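You operate a simulated robot arm through the tools that you are given. There is no shell and no other tool. Be economical: measure what you need, move in short steps, check, and stop when the job is done.

Carry out the task below with a simulated robot arm. There is one attempt and no reset: what you move stays moved.

TASK
Pull the bench drawer open.
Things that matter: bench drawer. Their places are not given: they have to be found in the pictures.

It is judged by the outcome, as a careful person would: the job done as asked, and still so three seconds after it is handed in. It fails if anything else is knocked over, pushed out of place, dropped, spilled or broken.

THE ROBOT
A 6-joint arm with a two-finger parallel gripper, fixed in place. Base frame: the origin is at the foot of the arm, x ahead of it, y to its left, z up. Lengths are in mm, angles in rad, forces in N, time in s.
With the tool pointing down near the work surface it reaches from about 220 to 660 mm from the base axis. Its first joint turns from -1.152 to 1.152 rad. Payload 2.9 kg.
Tool frame: the origin (TCP) lies between the finger pads and is the grasp point; the fingertips stand 30 mm ahead of it; z points along the fingers, y is the line along which they close. The gripper opens to 110 mm. The fingers are 20 mm wide and 10 mm thick; the gripper's body (48 by 112 mm) begins 55 mm behind the TCP.
Orientation is told as [roll, pitch, yaw] about the base's x, y, z axes, in that order, counted from this pose: with the fingers straight down and closing along the base's y, the tool's x points along the base's -x, its y along +y and its z along -z.

THE INTERFACE
- The arm moves only by the tool nudge_tool. Its argument "rows" is a list of rows, each an object (a shift or turn left out is 0, a gripper value left out holds the last) with "travel": the shift along the base's x, y, z in units of 50 mm (1.0 is 50 mm), a list of three; "angular": the turn, a rotation vector about the base's x, y, z in units of 6 degrees (1.0 is 6 degrees), a list of three. In form: [{"travel": [dx, dy, dz], "angular": [rx, ry, rz]}, ...]. A call has 1 to 20 rows; each row shifts and turns the commanded pose from where the row before left it. "gripper" is the closure, from 0 (fully open) to 1 (shut), set as the call begins (left out, the last holds). A call with a number of a shift or a turn outside -1 to 1 is refused whole. A row lasts 0.2 s, in which the tool goes at most 50 mm and 0.15 rad; a call with a longer step from one row to the next is refused whole, and so is a gripper value outside its range. A pose out of reach is approached as far as the arm can. The call stops where the force on the tool passes 40 N (or 10 N more than at its start, if that is more) or the arm is blocked; 0.2 s more then pass. The fingers move at their own pace (about 108 mm/s each) and stop on an object; they squeeze with about 39 N. The grip force told is the motor's: it shows also when the fingers shut on nothing. Time passes only in rows, and 0.2 s behind the last, so rows that do not move let the fingers close. It gives the time, the measured TCP pose, the force on the tool (base axes), the opening and the grip force at its end, in the units of the frame above (readings bear some noise), and new pictures: "pictures" is both (left out), scene, wrist or none.
- Cameras (640 x 400 px; columns grow to the right, rows downward): "scene" is fixed at [79.5, 447.3, 1364.8]; the picture's right is [-0.66, -0.75, 0.00], its down [-0.57, 0.49, -0.66] and it looks along [0.50, -0.43, -0.75] (base axes); focal length 330 px, centre (320, 200). "wrist" rides on the gripper at [-36, 0, -57] in the tool frame; the picture's right is [0.00, -1.00, 0.00], its down [0.97, 0.00, -0.24] and it looks along [0.24, 0.00, 0.97] (tool axes); focal length 218 px, centre (320, 200).
- pixel_to_xyz(camera, pixels): for up to 12 pixels [column, row] of the newest picture of that camera ("zoom" is the newest enlarged one), the place [x, y, z] in the base frame of the surface seen there, good to about 2 mm. No time passes.
- enlarge(camera, box): a new picture of the part [left, top, right, bottom] of that camera's present view, enlarged. No time passes.
- sign_off(): hands the job in; it is judged then, once.

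Work in short steps. Measure before you move; look again where a grasp or a placing could have gone wrong, and mend it. You have 60 turns and 120 pictures in all, the two below and enlarged ones among them. Open the gripper and draw the arm clear of the work before you hand the job in, unless the task says otherwise; then end with one line.

The tools are called after "Request:" by a JSON object that holds its "api" and its "payload". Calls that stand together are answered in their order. nudge_tool: Moves the arm, as the interface text tells. Its arguments: {"type":"object","properties":{"rows":{"type":"array"},"gripper":{"type":"number"},"pictures":{"type":"string","enum":["both","scene","wrist","none"]}},"required":["rows"]} The other tools are called the same way: pixel_to_xyz (camera, pixels) gives the place of the surface under pixels of a picture; enlarge (camera, box) takes an enlarged picture of a part of a camera's view; sign_off () hands the job in.

At the start:

```text
time_s: 0.0
tool_pos: [457.4, 120.3, 921.0]
tcp_rot: [0.0, 0.001, 0.0]
ft_force: [0.2, 0.7, 0.0]
gripper_width: 110.2
finger_force: 0.0
```

scene: 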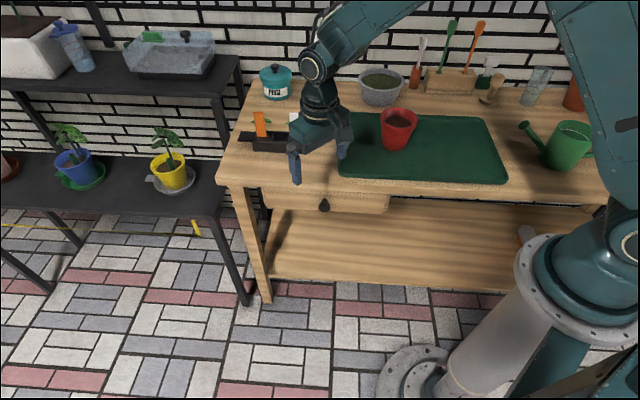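
wrist: 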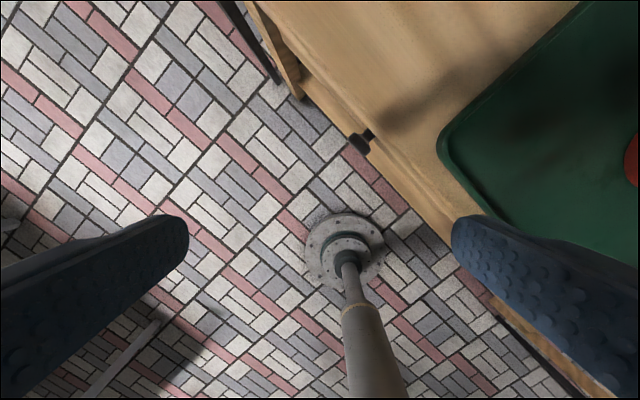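

The drawer with a dark knob shows near (324,205) in the scene and (360,142) in the wrist view. I enlarge and measure.

Request:
{"api": "enlarge", "payload": {"camera": "scene", "box": [240, 160, 420, 260]}}

Request:
{"api": "enlarge", "payload": {"camera": "wrist", "box": [240, 60, 480, 210]}}

Request:
{"api": "pixel_to_xyz", "payload": {"camera": "scene", "pixels": [[324, 205], [324, 200], [324, 210], [268, 200], [385, 205], [230, 180], [340, 186], [500, 190]]}}

Request:
{"api": "pixel_to_xyz", "payload": {"camera": "wrist", "pixels": [[360, 142], [355, 142], [365, 140], [310, 65], [400, 190], [460, 220]]}}

```text
3.56 times, centred on (330, 210) of scene
```

zoom: 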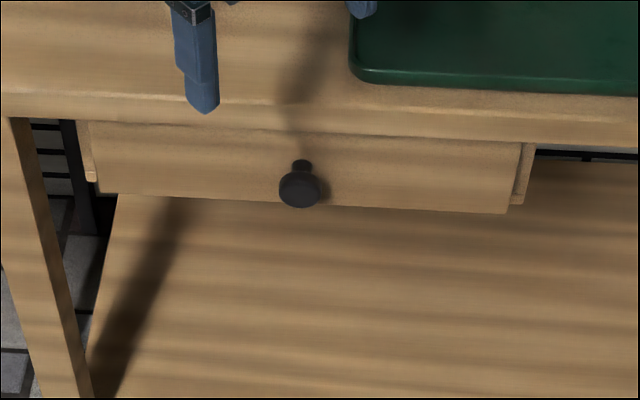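

```text
2.67 times, centred on (360, 135) of wrist
```

zoom: 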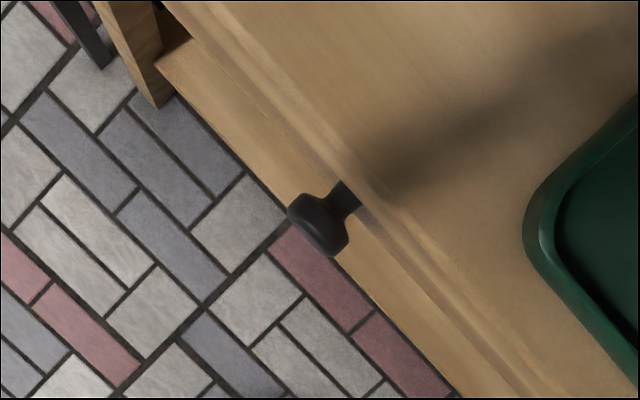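

```text
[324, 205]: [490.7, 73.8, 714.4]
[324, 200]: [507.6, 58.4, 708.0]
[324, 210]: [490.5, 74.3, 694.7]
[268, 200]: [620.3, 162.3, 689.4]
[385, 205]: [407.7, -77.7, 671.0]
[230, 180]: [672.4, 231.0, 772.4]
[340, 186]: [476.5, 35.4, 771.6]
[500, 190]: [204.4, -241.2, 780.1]
```

```text
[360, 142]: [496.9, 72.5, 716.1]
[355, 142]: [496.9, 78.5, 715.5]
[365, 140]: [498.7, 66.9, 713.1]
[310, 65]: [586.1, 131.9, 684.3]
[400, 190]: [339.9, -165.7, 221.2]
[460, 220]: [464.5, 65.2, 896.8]
```

The knob is around (490, 74, 705), and the bench front faces roughly (-0.75, 0.66). I refine the face direction and knob geometry on the zoomed wrist picture.

Request:
{"api": "pixel_to_xyz", "payload": {"camera": "zoom", "pixels": [[318, 222], [300, 215], [335, 240], [345, 195], [220, 100], [440, 330], [180, 75], [430, 355], [250, 110], [480, 350], [370, 190]]}}

Request:
{"api": "pixel_to_xyz", "payload": {"camera": "scene", "pixels": [[280, 202], [300, 205], [350, 208], [375, 208], [318, 206], [329, 206], [324, 217], [260, 187], [310, 191], [400, 198], [440, 201]]}}

```text
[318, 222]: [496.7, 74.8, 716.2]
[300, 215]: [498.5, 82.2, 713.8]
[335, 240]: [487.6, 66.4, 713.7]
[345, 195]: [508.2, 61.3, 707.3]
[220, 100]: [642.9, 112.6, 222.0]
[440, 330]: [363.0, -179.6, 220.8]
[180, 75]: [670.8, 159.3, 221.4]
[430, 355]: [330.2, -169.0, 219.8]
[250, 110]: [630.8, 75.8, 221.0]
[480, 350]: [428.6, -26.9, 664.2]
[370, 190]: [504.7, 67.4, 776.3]
```

```text
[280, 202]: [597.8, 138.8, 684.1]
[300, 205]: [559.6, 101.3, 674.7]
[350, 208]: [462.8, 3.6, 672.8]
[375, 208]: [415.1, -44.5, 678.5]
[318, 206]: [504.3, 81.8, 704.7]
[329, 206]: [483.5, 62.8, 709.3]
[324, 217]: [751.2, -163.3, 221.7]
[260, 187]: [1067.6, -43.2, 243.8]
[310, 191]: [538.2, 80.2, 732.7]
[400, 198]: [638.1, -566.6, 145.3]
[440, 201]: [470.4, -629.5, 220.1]
```

The drawer face runs at 45° (outward normal (-0.707, 0.707)) and the knob head centre is near (496, 69, 702). I turn -45° in yaw, then tilt 40° so the fingers point down and inward, staying high for now.

Request:
{"api": "nudge_tool", "payload": {"rows": [{"travel": [-0.1, 0.1, 0], "angular": [0, 0, -0.9375]}, {"travel": [-0.1, 0.1, 0], "angular": [0, 0, -0.9375]}, {"travel": [-0.1, 0.1, 0], "angular": [0, 0, -0.9375]}, {"travel": [-0.1, 0.1, 0], "angular": [0, 0, -0.9375]}, {"angular": [0, 0, -0.9375]}, {"angular": [0, 0, -0.9375]}, {"angular": [0, 0, -0.9375]}, {"angular": [0, 0, -0.9375]}, {"angular": [-0.589, -0.589, 0]}, {"angular": [-0.589, -0.589, 0]}, {"angular": [-0.589, -0.589, 0]}, {"angular": [-0.589, -0.589, 0]}, {"angular": [-0.589, -0.589, 0]}, {"angular": [-0.589, -0.589, 0]}, {"angular": [-0.589, -0.589, 0]}, {"angular": [-0.589, -0.589, 0]}, {}, {}], "gripper": 0.2}}

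```text
time_s: 3.8
tool_pos: [437.7, 138.2, 921.0]
tcp_rot: [-0.003, -0.696, -0.784]
ft_force: [0.4, 0.6, -0.2]
gripper_width: 88.0
finger_force: 0.0
```

scene: 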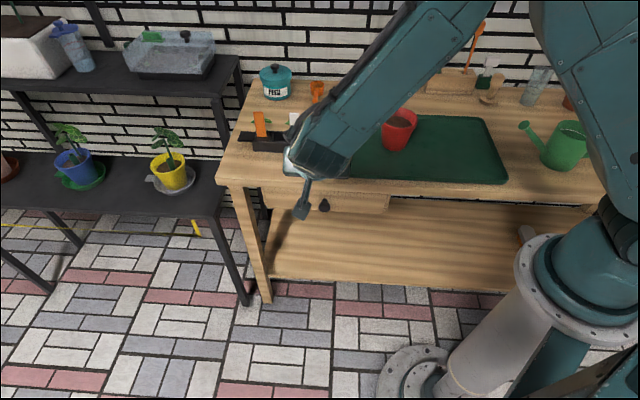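
wrist: 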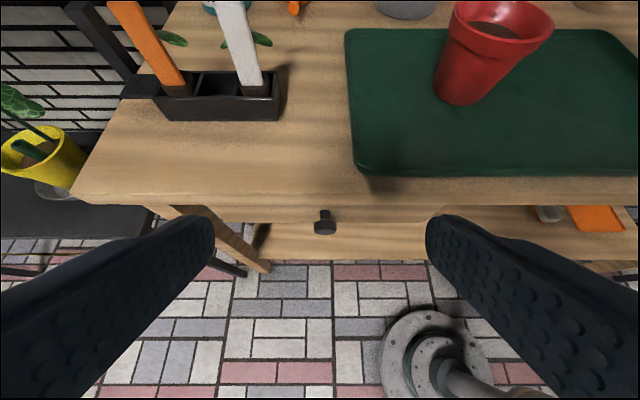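

Orientation is right and the knob shows centred at (325,228). I lower to the standoff, 100 mm back along the tool axis.

Request:
{"api": "nudge_tool", "payload": {"rows": [{"travel": [0.03, -0.083, -0.655]}, {"travel": [0.03, -0.083, -0.655]}, {"travel": [0.03, -0.083, -0.655]}, {"travel": [0.03, -0.083, -0.655]}, {}, {}], "gripper": 0.4}}

Request:
{"api": "enlarge", "payload": {"camera": "wrist", "box": [240, 100, 400, 200]}}

```text
time_s: 5.2
tool_pos: [443.0, 122.4, 791.2]
tcp_rot: [-0.001, -0.697, -0.785]
ft_force: [0.1, -0.6, 0.2]
gripper_width: 66.4
finger_force: 0.1
```

scene: 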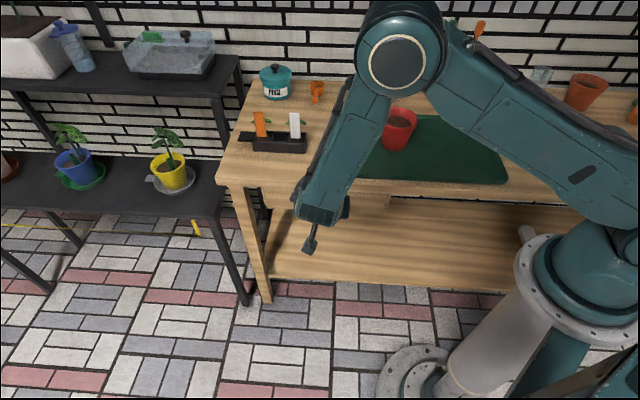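
wrist: 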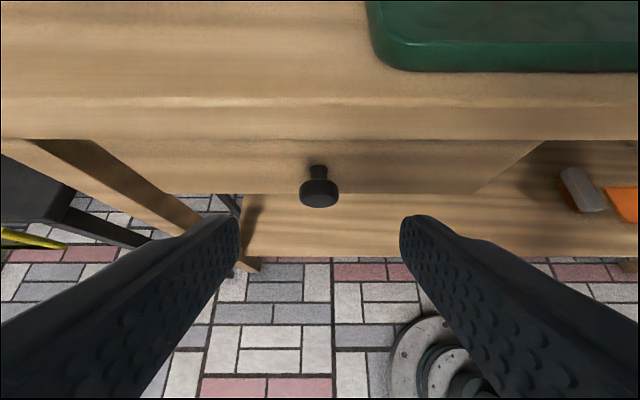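

```text
4.00 times, centred on (320, 150) of wrist
```

zoom: 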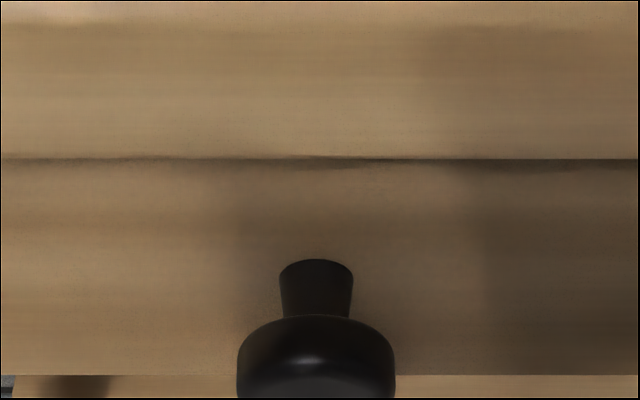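

Request:
{"api": "pixel_to_xyz", "payload": {"camera": "wrist", "pixels": [[319, 182], [319, 190], [319, 197], [319, 204], [301, 190], [336, 190], [318, 170], [280, 175], [360, 175], [320, 110]]}}

```text
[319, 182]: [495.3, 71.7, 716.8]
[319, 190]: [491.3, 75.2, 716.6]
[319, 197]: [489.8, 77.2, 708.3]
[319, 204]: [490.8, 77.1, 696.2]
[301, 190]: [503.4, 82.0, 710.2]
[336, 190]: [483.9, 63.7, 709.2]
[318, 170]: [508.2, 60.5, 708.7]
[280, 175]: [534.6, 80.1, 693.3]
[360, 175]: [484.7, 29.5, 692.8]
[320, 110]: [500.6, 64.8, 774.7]
```

The knob head centre reads about (494, 72, 703) and is centred between the fingers. I advance along the tool axis.

Request:
{"api": "nudge_tool", "payload": {"rows": [{"travel": [0.23, -0.226, -0.395]}, {"travel": [0.23, -0.226, -0.395]}, {"travel": [0.23, -0.226, -0.395]}, {"travel": [0.23, -0.226, -0.395]}, {}, {}]}}

```text
time_s: 6.6
tool_pos: [489.5, 78.1, 711.2]
tcp_rot: [-0.001, -0.696, -0.786]
ft_force: [0.2, -0.4, -0.5]
gripper_width: 65.9
finger_force: 0.1
```

scene: 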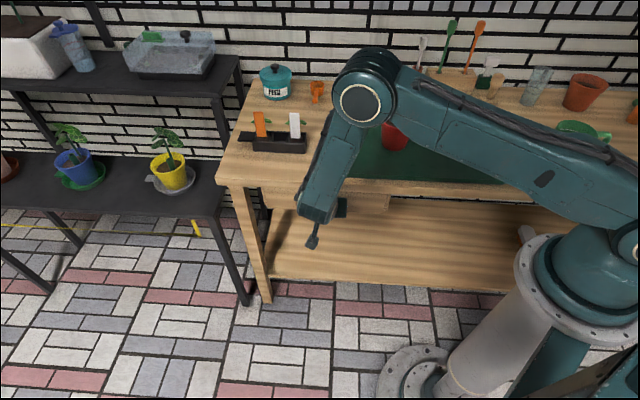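
wrist: 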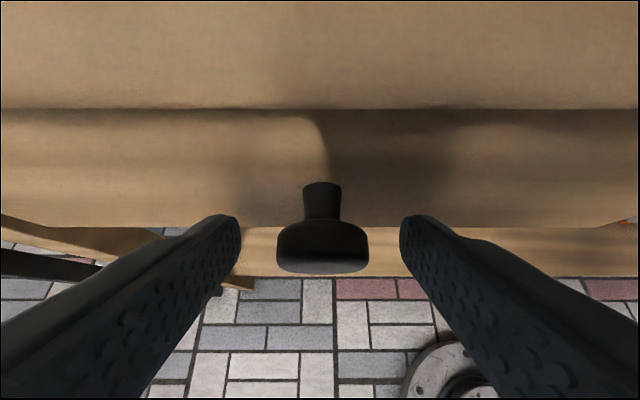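

The knob sits between the fingertips with no contact, so I close on it.

Request:
{"api": "nudge_tool", "payload": {"rows": [{}, {}, {}, {}], "gripper": 1.0, "pictures": "wrist"}}

```text
time_s: 7.6
tool_pos: [488.7, 77.9, 710.7]
tcp_rot: [-0.004, -0.698, -0.782]
ft_force: [-4.1, -4.0, 1.5]
gripper_width: 31.2
finger_force: 45.4
```

wrist: 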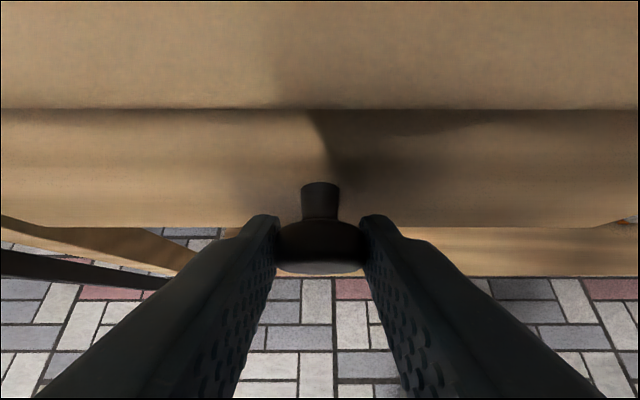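

The knob is gripped (opening 31 mm). I pull slowly along the outward normal, 50 mm to begin.

Request:
{"api": "nudge_tool", "payload": {"rows": [{"travel": [-0.1, 0.1, 0]}, {"travel": [-0.1, 0.1, 0]}, {"travel": [-0.1, 0.1, 0]}, {"travel": [-0.1, 0.1, 0]}, {"travel": [-0.1, 0.1, 0]}, {"travel": [-0.1, 0.1, 0]}, {"travel": [-0.1, 0.1, 0]}]}}

```text
time_s: 9.2
tool_pos: [453.8, 113.1, 709.7]
tcp_rot: [0.0, -0.697, -0.783]
ft_force: [-3.7, -6.0, 0.7]
gripper_width: 31.2
finger_force: 45.6
```

scene: 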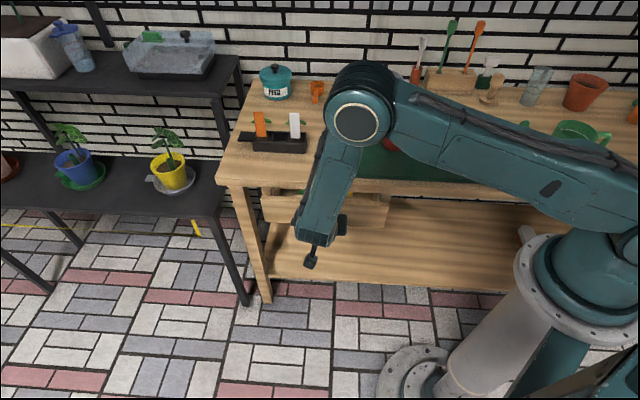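
wrist: 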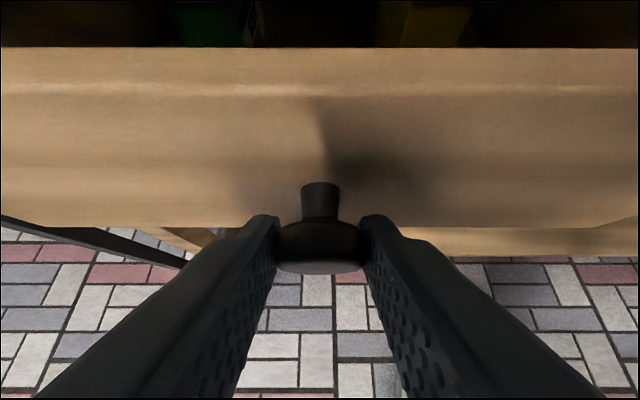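

The drawer is sliding out (50 mm) with little force. I pull on slowly.

Request:
{"api": "nudge_tool", "payload": {"rows": [{"travel": [-0.12, 0.12, 0]}, {"travel": [-0.12, 0.12, 0]}, {"travel": [-0.12, 0.12, 0]}, {"travel": [-0.12, 0.12, 0]}, {"travel": [-0.12, 0.12, 0]}, {"travel": [-0.12, 0.12, 0]}, {"travel": [-0.12, 0.12, 0]}, {"travel": [-0.12, 0.12, 0]}, {"travel": [-0.12, 0.12, 0]}, {"travel": [-0.12, 0.12, 0]}]}}

```text
time_s: 11.4
tool_pos: [394.1, 172.0, 711.3]
tcp_rot: [-0.004, -0.696, -0.783]
ft_force: [-5.1, -6.8, -2.4]
gripper_width: 31.2
finger_force: 44.3
```

scene: 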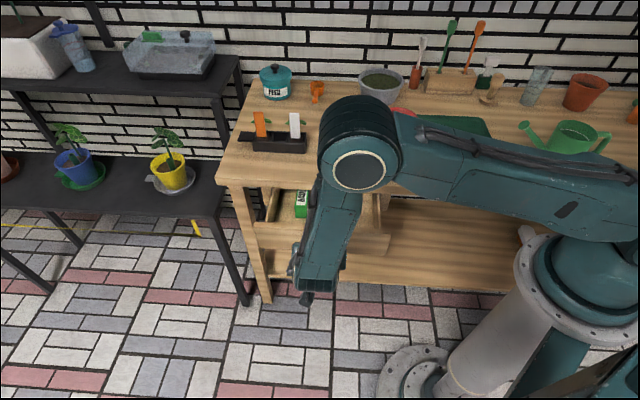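
wrist: 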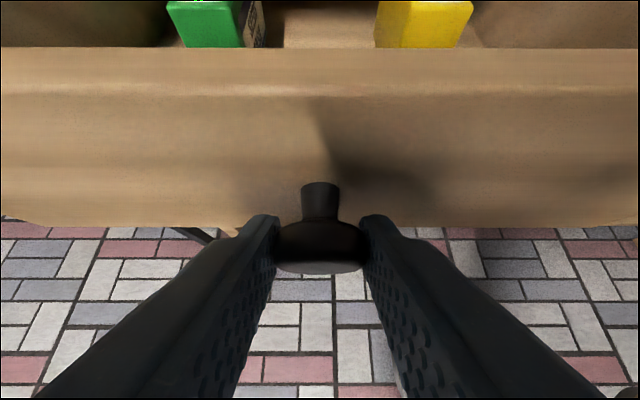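

About 134 mm open, contents undisturbed. I pull on gently, watching for the end stop.

Request:
{"api": "nudge_tool", "payload": {"rows": [{"travel": [-0.1, 0.1, 0]}, {"travel": [-0.1, 0.1, 0]}, {"travel": [-0.1, 0.1, 0]}, {"travel": [-0.1, 0.1, 0]}, {"travel": [-0.1, 0.1, 0]}, {"travel": [-0.1, 0.1, 0]}, {"travel": [-0.1, 0.1, 0]}, {"travel": [-0.1, 0.1, 0]}]}}

```text
time_s: 13.2
tool_pos: [354.1, 211.8, 709.7]
tcp_rot: [-0.003, -0.698, -0.784]
ft_force: [-6.8, -7.1, 4.7]
gripper_width: 30.9
finger_force: 44.7
```

scene: 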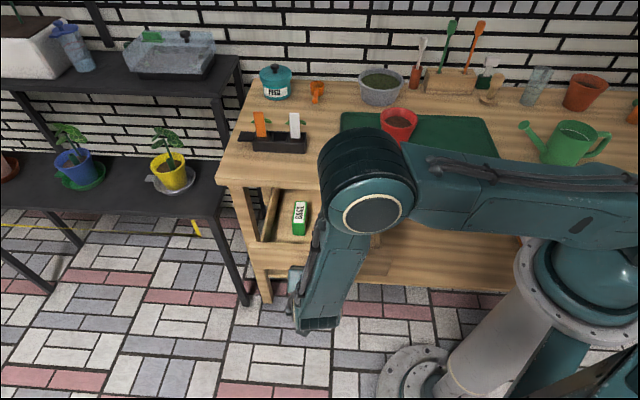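
wrist: 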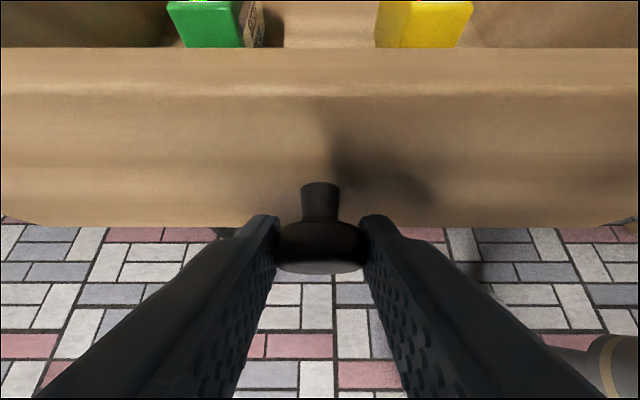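

It is 190 mm open and the force is still low. I check how much of the drawer remains under the bench.

Request:
{"api": "enlarge", "payload": {"camera": "scene", "box": [220, 160, 460, 310]}}

```text
2.67 times, centred on (340, 235) of scene
```

zoom: 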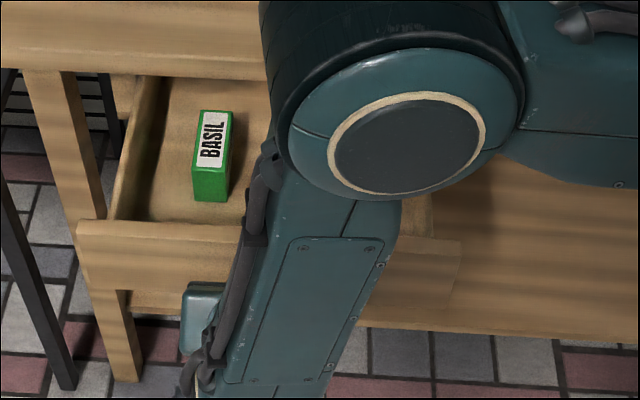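

The drawer's back is still under the bench, so I pull a little further in small steps.

Request:
{"api": "nudge_tool", "payload": {"rows": [{"travel": [-0.08, 0.08, 0]}, {"travel": [-0.08, 0.08, 0]}, {"travel": [-0.08, 0.08, 0]}, {"travel": [-0.08, 0.08, 0]}, {"travel": [-0.08, 0.08, 0]}, {"travel": [-0.08, 0.08, 0]}, {"travel": [-0.08, 0.08, 0]}]}}

```text
time_s: 14.7
tool_pos: [332.7, 232.2, 710.2]
tcp_rot: [0.001, -0.704, -0.791]
ft_force: [6.5, -3.8, -3.2]
gripper_width: 31.2
finger_force: 45.6
stopped in row 7: the force on the tool passed its limit (the readings are from after the stop); the commanded pose is now the measured one
```

scene: 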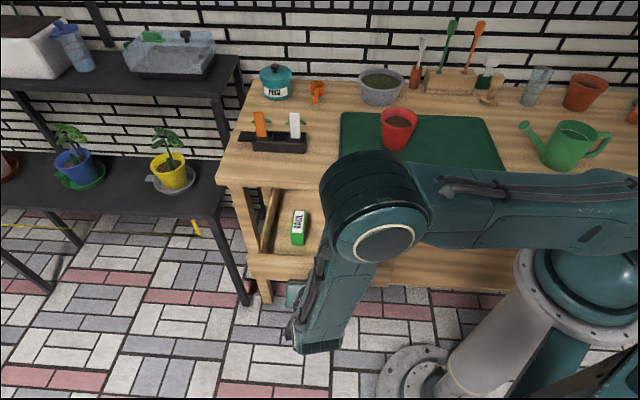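
wrist: 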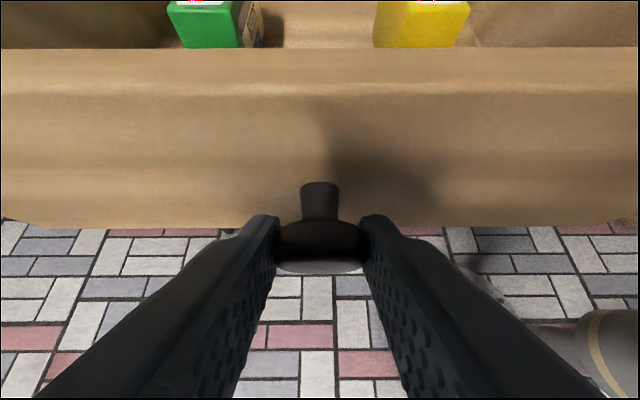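

The drawer has reached its end stop at about 220 mm. I open the fingers without moving.

Request:
{"api": "nudge_tool", "payload": {"rows": [{}, {}, {}], "gripper": 0.4, "pictures": "wrist"}}

```text
time_s: 15.5
tool_pos: [332.7, 233.1, 710.4]
tcp_rot: [0.0, -0.706, -0.79]
ft_force: [0.2, -0.1, -0.6]
gripper_width: 66.0
finger_force: 0.1
```

wrist: 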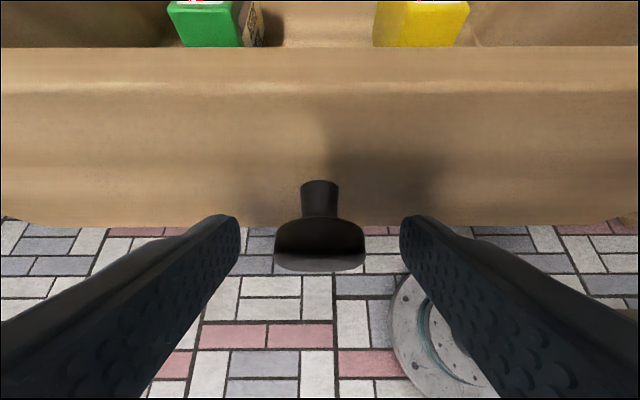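

The knob is free. I back out along the tool axis (outward and up), then rise.

Request:
{"api": "nudge_tool", "payload": {"rows": [{"travel": [-0.18, 0.18, 0.32]}, {"travel": [-0.18, 0.18, 0.32]}, {"travel": [-0.18, 0.18, 0.32]}, {"travel": [-0.18, 0.18, 0.32]}, {"travel": [-0.18, 0.18, 0.32]}, {"travel": [0, 0, 0.5]}, {"travel": [0, 0, 0.5]}, {"travel": [0, 0, 0.5]}, {"travel": [0, 0, 0.5]}, {}]}}

```text
time_s: 17.7
tool_pos: [316.3, 263.9, 889.3]
tcp_rot: [0.001, -0.704, -0.793]
ft_force: [-0.2, 0.2, 0.6]
gripper_width: 65.9
finger_force: 0.0
out of reach, approached as far as the arm can: row 3, 4, 5, 8
```

scene: 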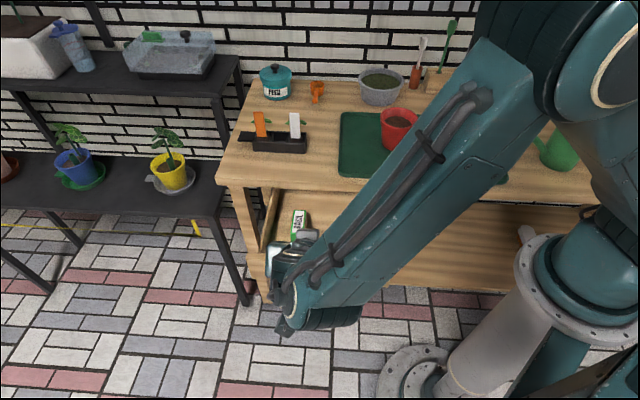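
wrist: 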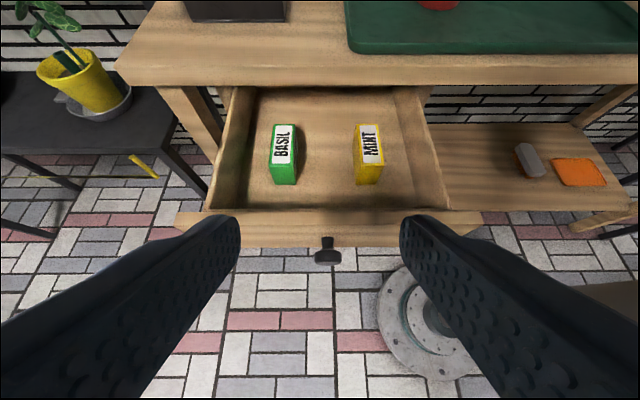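

The drawer is fully open with its contents upright, and the arm is clear. I open the gripper fully and hand in.

Request:
{"api": "nudge_tool", "payload": {"rows": [{}, {}], "gripper": 0, "pictures": "wrist"}}

Request:
{"api": "sign_off", "payload": {}}

```text
time_s: 18.3
tool_pos: [315.5, 263.3, 890.0]
tcp_rot: [0.001, -0.703, -0.791]
ft_force: [0.0, 0.1, 0.1]
gripper_width: 110.1
finger_force: 0.1
```

wrist: 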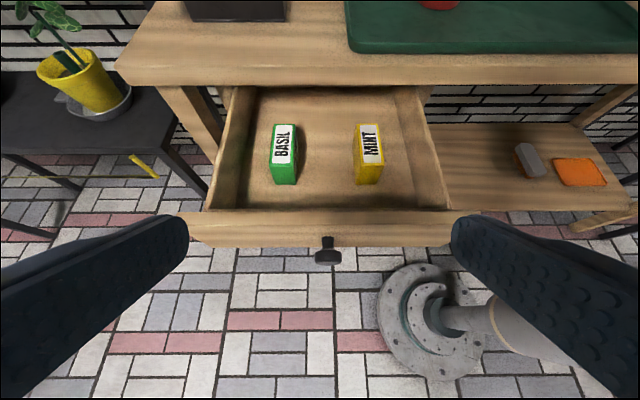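

```text
The job is handed in.
```

The bench drawer is pulled open about 220 mm, to what appears to be its end stop; its contents are still upright, nothing else was moved, and the arm is clear with the gripper open.
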